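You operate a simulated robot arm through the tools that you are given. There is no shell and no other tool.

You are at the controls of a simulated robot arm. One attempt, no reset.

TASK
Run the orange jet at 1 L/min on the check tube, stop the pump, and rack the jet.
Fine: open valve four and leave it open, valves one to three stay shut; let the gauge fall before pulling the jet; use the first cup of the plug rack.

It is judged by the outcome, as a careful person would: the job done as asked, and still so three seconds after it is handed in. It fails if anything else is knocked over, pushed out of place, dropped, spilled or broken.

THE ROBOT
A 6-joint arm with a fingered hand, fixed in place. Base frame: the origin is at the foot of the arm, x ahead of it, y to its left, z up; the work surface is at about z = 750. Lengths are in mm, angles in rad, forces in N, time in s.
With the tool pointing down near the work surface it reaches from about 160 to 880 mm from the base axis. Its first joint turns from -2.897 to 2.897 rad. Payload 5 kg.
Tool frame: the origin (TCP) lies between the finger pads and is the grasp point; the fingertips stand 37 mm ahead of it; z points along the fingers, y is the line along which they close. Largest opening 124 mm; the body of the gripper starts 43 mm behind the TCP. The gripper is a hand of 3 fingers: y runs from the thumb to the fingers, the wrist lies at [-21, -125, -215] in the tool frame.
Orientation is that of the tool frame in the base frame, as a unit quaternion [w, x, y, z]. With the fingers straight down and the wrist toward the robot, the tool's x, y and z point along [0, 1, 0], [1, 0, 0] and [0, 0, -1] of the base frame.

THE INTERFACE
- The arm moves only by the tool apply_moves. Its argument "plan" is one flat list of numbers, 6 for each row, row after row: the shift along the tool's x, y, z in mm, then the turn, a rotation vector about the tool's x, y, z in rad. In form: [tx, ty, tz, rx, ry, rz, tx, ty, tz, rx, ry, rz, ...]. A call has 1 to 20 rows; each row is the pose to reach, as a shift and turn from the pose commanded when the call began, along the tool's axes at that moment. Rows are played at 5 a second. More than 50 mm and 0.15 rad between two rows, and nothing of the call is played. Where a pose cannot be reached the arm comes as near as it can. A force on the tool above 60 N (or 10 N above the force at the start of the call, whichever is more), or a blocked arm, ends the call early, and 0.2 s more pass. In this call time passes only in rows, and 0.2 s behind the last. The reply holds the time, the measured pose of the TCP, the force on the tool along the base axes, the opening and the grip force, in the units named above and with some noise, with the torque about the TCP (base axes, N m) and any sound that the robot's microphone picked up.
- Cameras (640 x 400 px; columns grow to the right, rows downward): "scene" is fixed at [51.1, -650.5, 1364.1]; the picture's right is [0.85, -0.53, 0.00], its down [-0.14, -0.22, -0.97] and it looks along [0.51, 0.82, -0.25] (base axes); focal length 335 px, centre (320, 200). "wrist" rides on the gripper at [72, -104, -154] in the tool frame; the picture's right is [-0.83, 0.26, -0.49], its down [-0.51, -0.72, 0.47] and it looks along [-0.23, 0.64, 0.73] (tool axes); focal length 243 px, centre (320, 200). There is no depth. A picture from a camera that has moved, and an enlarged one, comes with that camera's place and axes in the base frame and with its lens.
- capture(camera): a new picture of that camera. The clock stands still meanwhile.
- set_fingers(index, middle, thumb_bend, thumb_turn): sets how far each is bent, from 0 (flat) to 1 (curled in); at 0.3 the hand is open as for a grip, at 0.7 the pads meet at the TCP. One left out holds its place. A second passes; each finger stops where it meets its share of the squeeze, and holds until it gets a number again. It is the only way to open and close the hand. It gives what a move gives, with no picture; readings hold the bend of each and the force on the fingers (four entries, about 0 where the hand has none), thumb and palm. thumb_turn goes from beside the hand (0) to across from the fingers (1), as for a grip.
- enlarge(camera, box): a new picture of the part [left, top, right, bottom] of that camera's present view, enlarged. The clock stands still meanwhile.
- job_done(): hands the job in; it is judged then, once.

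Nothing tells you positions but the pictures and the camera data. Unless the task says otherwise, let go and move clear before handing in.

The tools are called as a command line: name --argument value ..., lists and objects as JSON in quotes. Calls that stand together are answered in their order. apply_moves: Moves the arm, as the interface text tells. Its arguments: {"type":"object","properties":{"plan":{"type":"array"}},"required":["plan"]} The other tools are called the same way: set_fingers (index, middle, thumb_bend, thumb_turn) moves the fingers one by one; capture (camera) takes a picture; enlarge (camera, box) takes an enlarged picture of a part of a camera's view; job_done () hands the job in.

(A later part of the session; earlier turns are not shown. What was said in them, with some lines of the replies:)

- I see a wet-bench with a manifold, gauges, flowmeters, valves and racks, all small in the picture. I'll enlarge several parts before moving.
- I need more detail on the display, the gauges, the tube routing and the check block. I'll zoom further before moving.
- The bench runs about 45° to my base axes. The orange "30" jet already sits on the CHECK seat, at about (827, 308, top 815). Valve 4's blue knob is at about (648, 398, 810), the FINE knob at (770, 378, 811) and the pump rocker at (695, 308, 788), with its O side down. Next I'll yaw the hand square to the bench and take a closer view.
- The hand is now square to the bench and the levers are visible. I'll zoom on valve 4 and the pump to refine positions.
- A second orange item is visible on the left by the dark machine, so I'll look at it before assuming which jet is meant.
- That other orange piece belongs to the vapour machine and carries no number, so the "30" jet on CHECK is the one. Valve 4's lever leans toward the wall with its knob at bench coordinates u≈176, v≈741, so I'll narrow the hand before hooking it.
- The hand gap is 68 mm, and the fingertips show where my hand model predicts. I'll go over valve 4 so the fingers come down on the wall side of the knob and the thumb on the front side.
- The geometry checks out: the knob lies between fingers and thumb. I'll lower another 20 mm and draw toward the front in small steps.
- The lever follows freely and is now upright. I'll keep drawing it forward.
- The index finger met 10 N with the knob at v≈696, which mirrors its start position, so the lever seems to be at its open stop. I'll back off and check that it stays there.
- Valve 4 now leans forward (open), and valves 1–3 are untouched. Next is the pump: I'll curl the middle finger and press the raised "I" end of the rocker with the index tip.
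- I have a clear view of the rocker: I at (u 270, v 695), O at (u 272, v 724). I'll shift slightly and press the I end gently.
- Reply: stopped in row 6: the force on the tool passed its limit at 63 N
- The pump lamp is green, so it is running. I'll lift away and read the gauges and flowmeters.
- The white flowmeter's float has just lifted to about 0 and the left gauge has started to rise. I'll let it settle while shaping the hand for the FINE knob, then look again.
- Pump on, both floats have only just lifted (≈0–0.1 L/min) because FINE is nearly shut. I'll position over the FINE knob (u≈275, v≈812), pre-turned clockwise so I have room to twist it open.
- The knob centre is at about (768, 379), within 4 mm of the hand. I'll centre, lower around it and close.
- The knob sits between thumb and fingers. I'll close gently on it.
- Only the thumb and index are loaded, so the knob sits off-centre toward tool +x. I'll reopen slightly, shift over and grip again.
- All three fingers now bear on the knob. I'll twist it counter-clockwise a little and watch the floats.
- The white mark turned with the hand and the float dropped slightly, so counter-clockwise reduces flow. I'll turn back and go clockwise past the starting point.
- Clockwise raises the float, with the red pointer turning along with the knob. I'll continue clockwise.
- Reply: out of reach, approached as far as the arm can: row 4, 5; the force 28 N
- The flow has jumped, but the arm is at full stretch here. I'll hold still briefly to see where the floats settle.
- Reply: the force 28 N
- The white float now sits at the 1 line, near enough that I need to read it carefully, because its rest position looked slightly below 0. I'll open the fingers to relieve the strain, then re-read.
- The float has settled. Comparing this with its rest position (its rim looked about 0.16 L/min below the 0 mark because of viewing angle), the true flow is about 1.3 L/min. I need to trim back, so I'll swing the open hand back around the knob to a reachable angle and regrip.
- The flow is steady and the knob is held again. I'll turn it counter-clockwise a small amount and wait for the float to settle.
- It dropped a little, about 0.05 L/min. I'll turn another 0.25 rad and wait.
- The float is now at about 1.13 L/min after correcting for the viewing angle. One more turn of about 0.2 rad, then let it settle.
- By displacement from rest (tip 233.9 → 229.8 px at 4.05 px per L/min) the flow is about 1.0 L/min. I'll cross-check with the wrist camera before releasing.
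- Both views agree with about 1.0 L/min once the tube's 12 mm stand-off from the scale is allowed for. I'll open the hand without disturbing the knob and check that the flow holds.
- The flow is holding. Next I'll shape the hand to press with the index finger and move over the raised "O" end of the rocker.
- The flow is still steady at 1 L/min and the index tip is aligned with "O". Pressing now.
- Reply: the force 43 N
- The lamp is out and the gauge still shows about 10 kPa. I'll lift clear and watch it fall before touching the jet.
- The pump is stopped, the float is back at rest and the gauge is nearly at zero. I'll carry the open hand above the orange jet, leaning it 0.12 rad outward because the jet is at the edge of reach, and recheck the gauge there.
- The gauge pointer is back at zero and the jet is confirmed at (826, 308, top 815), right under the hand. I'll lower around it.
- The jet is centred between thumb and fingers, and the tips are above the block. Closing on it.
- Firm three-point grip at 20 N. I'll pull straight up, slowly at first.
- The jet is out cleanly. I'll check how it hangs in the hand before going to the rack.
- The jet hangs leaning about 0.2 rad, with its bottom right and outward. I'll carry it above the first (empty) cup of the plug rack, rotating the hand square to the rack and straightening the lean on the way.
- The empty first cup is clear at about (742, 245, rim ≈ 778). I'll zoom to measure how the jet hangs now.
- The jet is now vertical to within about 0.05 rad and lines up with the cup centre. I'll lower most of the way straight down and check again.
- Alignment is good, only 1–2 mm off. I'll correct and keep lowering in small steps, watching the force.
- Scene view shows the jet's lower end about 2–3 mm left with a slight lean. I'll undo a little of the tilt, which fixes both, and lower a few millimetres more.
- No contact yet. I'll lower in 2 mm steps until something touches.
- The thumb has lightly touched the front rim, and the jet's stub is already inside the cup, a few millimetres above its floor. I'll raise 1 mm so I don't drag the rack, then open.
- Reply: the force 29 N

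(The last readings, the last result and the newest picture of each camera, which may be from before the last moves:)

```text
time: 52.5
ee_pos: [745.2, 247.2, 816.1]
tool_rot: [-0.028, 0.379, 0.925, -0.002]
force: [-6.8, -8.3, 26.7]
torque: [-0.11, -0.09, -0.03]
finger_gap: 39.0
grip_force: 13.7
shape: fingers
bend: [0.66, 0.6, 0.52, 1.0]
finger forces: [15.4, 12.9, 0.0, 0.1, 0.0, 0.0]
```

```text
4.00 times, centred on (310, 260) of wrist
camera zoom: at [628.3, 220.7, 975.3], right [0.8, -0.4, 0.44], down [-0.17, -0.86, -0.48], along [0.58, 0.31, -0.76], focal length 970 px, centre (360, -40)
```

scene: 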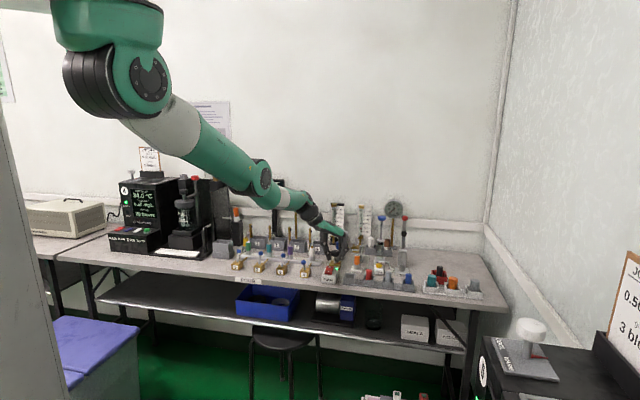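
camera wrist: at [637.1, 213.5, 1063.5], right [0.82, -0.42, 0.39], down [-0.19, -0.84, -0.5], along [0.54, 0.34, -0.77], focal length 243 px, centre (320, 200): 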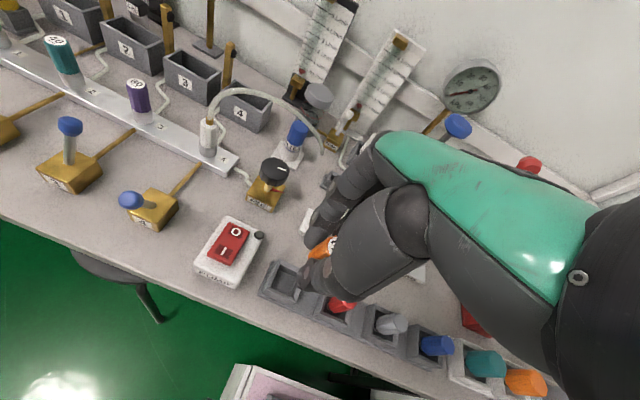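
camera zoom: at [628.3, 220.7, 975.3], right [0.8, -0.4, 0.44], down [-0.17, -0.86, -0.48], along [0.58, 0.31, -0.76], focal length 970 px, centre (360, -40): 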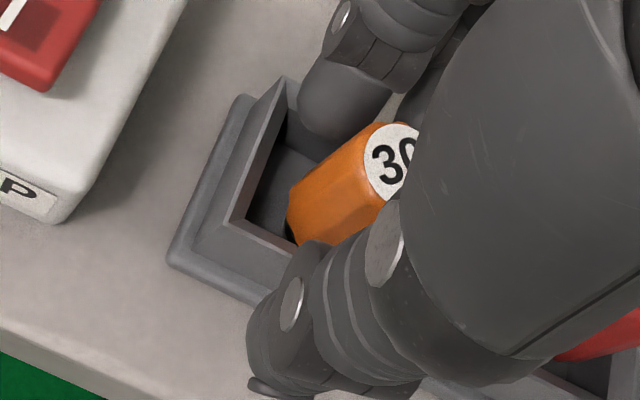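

The jet is standing in the cup. The fingertips are pressing outward on the back rim as they open, so I'll lift straight up in small steps to free them.

apply_moves --plan '[0.2, -0.1, -4, 0, 0, 0, 0.4, -0.2, -8, 0, 0, 0, 0.7, -0.4, -14, 0, 0, 0]'

enlarge --camera "scene" --box '[335, 250, 370, 285]'

enlarge --camera "wrist" --box '[260, 210, 360, 310]'

```text
time: 53.3
ee_pos: [743.9, 247.9, 825.6]
tool_rot: [-0.029, 0.378, 0.925, -0.005]
force: [-0.2, -0.1, 0.2]
torque: [-0.02, 0.02, 0.02]
finger_gap: 55.9
grip_force: 0.1
shape: fingers
bend: [0.55, 0.55, 0.52, 1.0]
finger forces: [0.1, 0.1, 0.0, 0.0, 0.1, 0.1]
```

```text
11.43 times, centred on (352, 268) of scene
camera zoom: at [51.1, -650.5, 1364.1], right [0.85, -0.53, 0.0], down [-0.14, -0.22, -0.97], along [0.51, 0.82, -0.25], focal length 3827 px, centre (-51, -571)
```

zoom: 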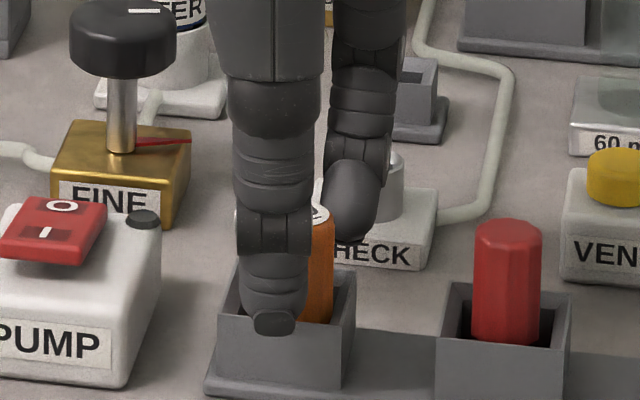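

```text
4.00 times, centred on (310, 260) of wrist
camera zoom: at [628.3, 221.6, 985.8], right [0.8, -0.4, 0.44], down [-0.17, -0.86, -0.48], along [0.57, 0.31, -0.76], focal length 970 px, centre (360, -40)
```

zoom: 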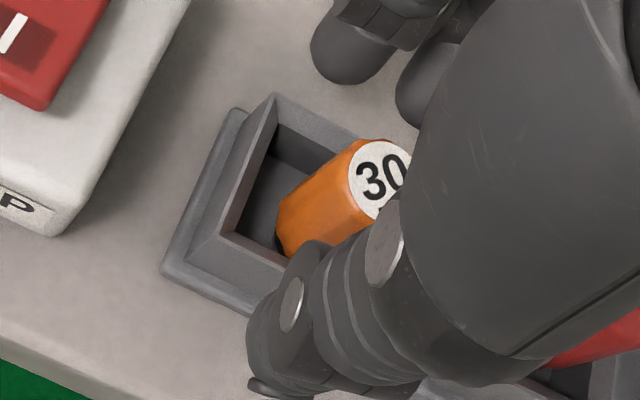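

The fingers are free with zero force, and the jet stands in the first cup. I'll rise straight up and clear.

apply_moves --plan '[1, -0.5, -20, 0, 0, 0, 2.5, -1.2, -50, 0, 0, 0, 4.5, -2.2, -90, 0, 0, 0, 10, -40, -105, 0, 0, 0, 25, -80, -120, 0, 0, 0]'

enlarge --camera "scene" --box '[335, 245, 395, 295]'

enlarge --camera "scene" --box '[220, 190, 360, 290]'

capture --camera "scene"

capture --camera "wrist"

```text
time: 54.5
ee_pos: [675.8, 204.6, 952.2]
tool_rot: [-0.03, 0.379, 0.925, -0.003]
force: [0.0, -0.6, 0.8]
torque: [-0.01, 0.03, -0.06]
finger_gap: 56.4
grip_force: 0.2
shape: fingers
bend: [0.55, 0.55, 0.52, 1.0]
finger forces: [0.0, 0.1, 0.1, 0.0, 0.0, 0.1]
```

```text
8.00 times, centred on (365, 270) of scene
camera zoom: at [51.1, -650.5, 1364.1], right [0.85, -0.53, 0.0], down [-0.14, -0.22, -0.97], along [0.51, 0.82, -0.25], focal length 2679 px, centre (-40, -360)
```

zoom: 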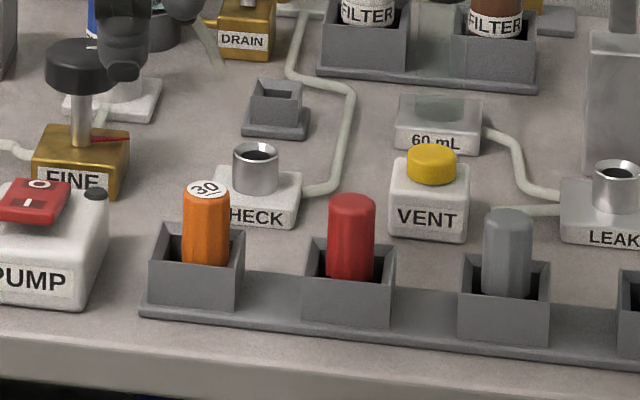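

```text
4.00 times, centred on (290, 240) of scene
camera zoom: at [51.1, -650.5, 1364.1], right [0.85, -0.53, 0.0], down [-0.14, -0.22, -0.97], along [0.51, 0.82, -0.25], focal length 1339 px, centre (440, 40)
```

zoom: 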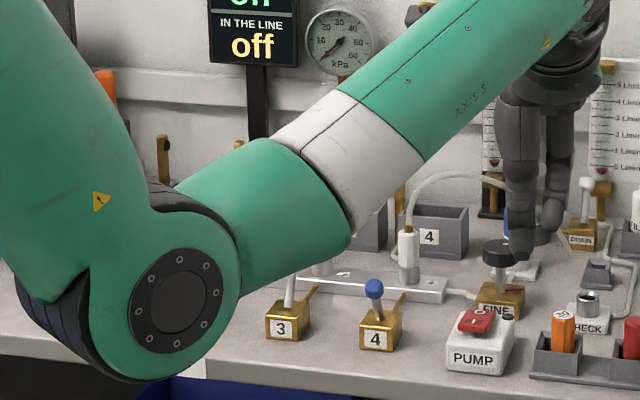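

```text
taken
```

scene: 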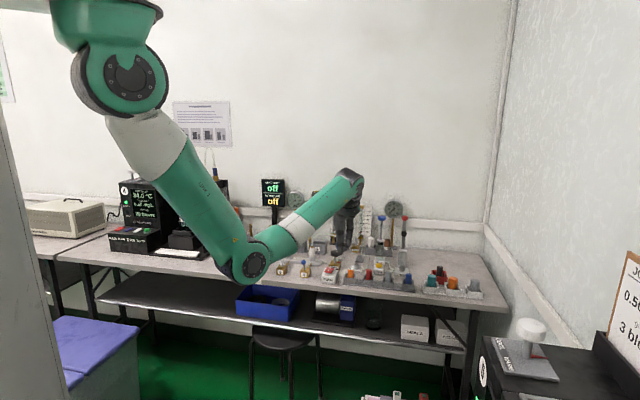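

```text
taken
camera wrist: at [560.0, 178.9, 1111.3], right [0.8, -0.4, 0.44], down [-0.17, -0.86, -0.48], along [0.57, 0.31, -0.76], focal length 243 px, centre (320, 200)
```

wrist: 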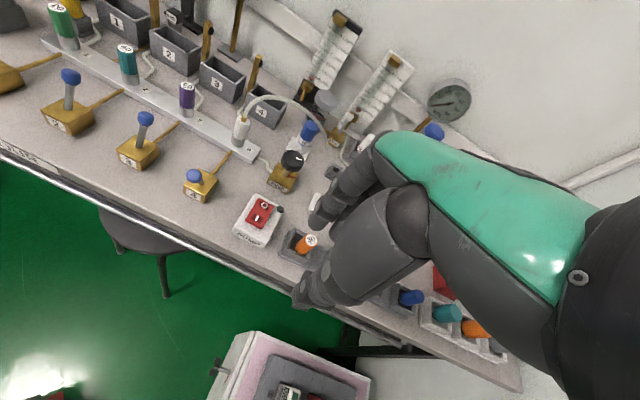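

The orange jet stands in the plug rack's first cup. The pump lamp is out, the gauge is at zero, valve 4 is open and valves 1–3 are shut, with nothing else disturbed. The hand is clear, so I'm handing in.

job_done

```text
The job is handed in.
```

The orange "30" jet ran on the check tube at about 1 L/min. The pump is now off, and the jet stands in the first cup of the plug rack.

- **Flow:** I set it with the FINE knob and read about 1.0 L/min on the white flowmeter. That figure is corrected for viewing angle, using how far the float rose above its rest position. I'd put the reading within about 0.1 L/min. The flow held steady until I stopped the pump.
- **Valves:** valve four is open and was left open; valves one to three were not touched.
- **Pressure:** the gauge had fallen to zero before I pulled the jet.
- **Racking:** the hand could not fit fully into the cup, so I released the jet just above the cup floor and it dropped a few millimetres. On opening, the fingertips pressed briefly on the cup's back rim. I saw no sign that the rack had moved.

In the last pictures nothing else looks disturbed, and the hand was clear of everything before I handed the job in.
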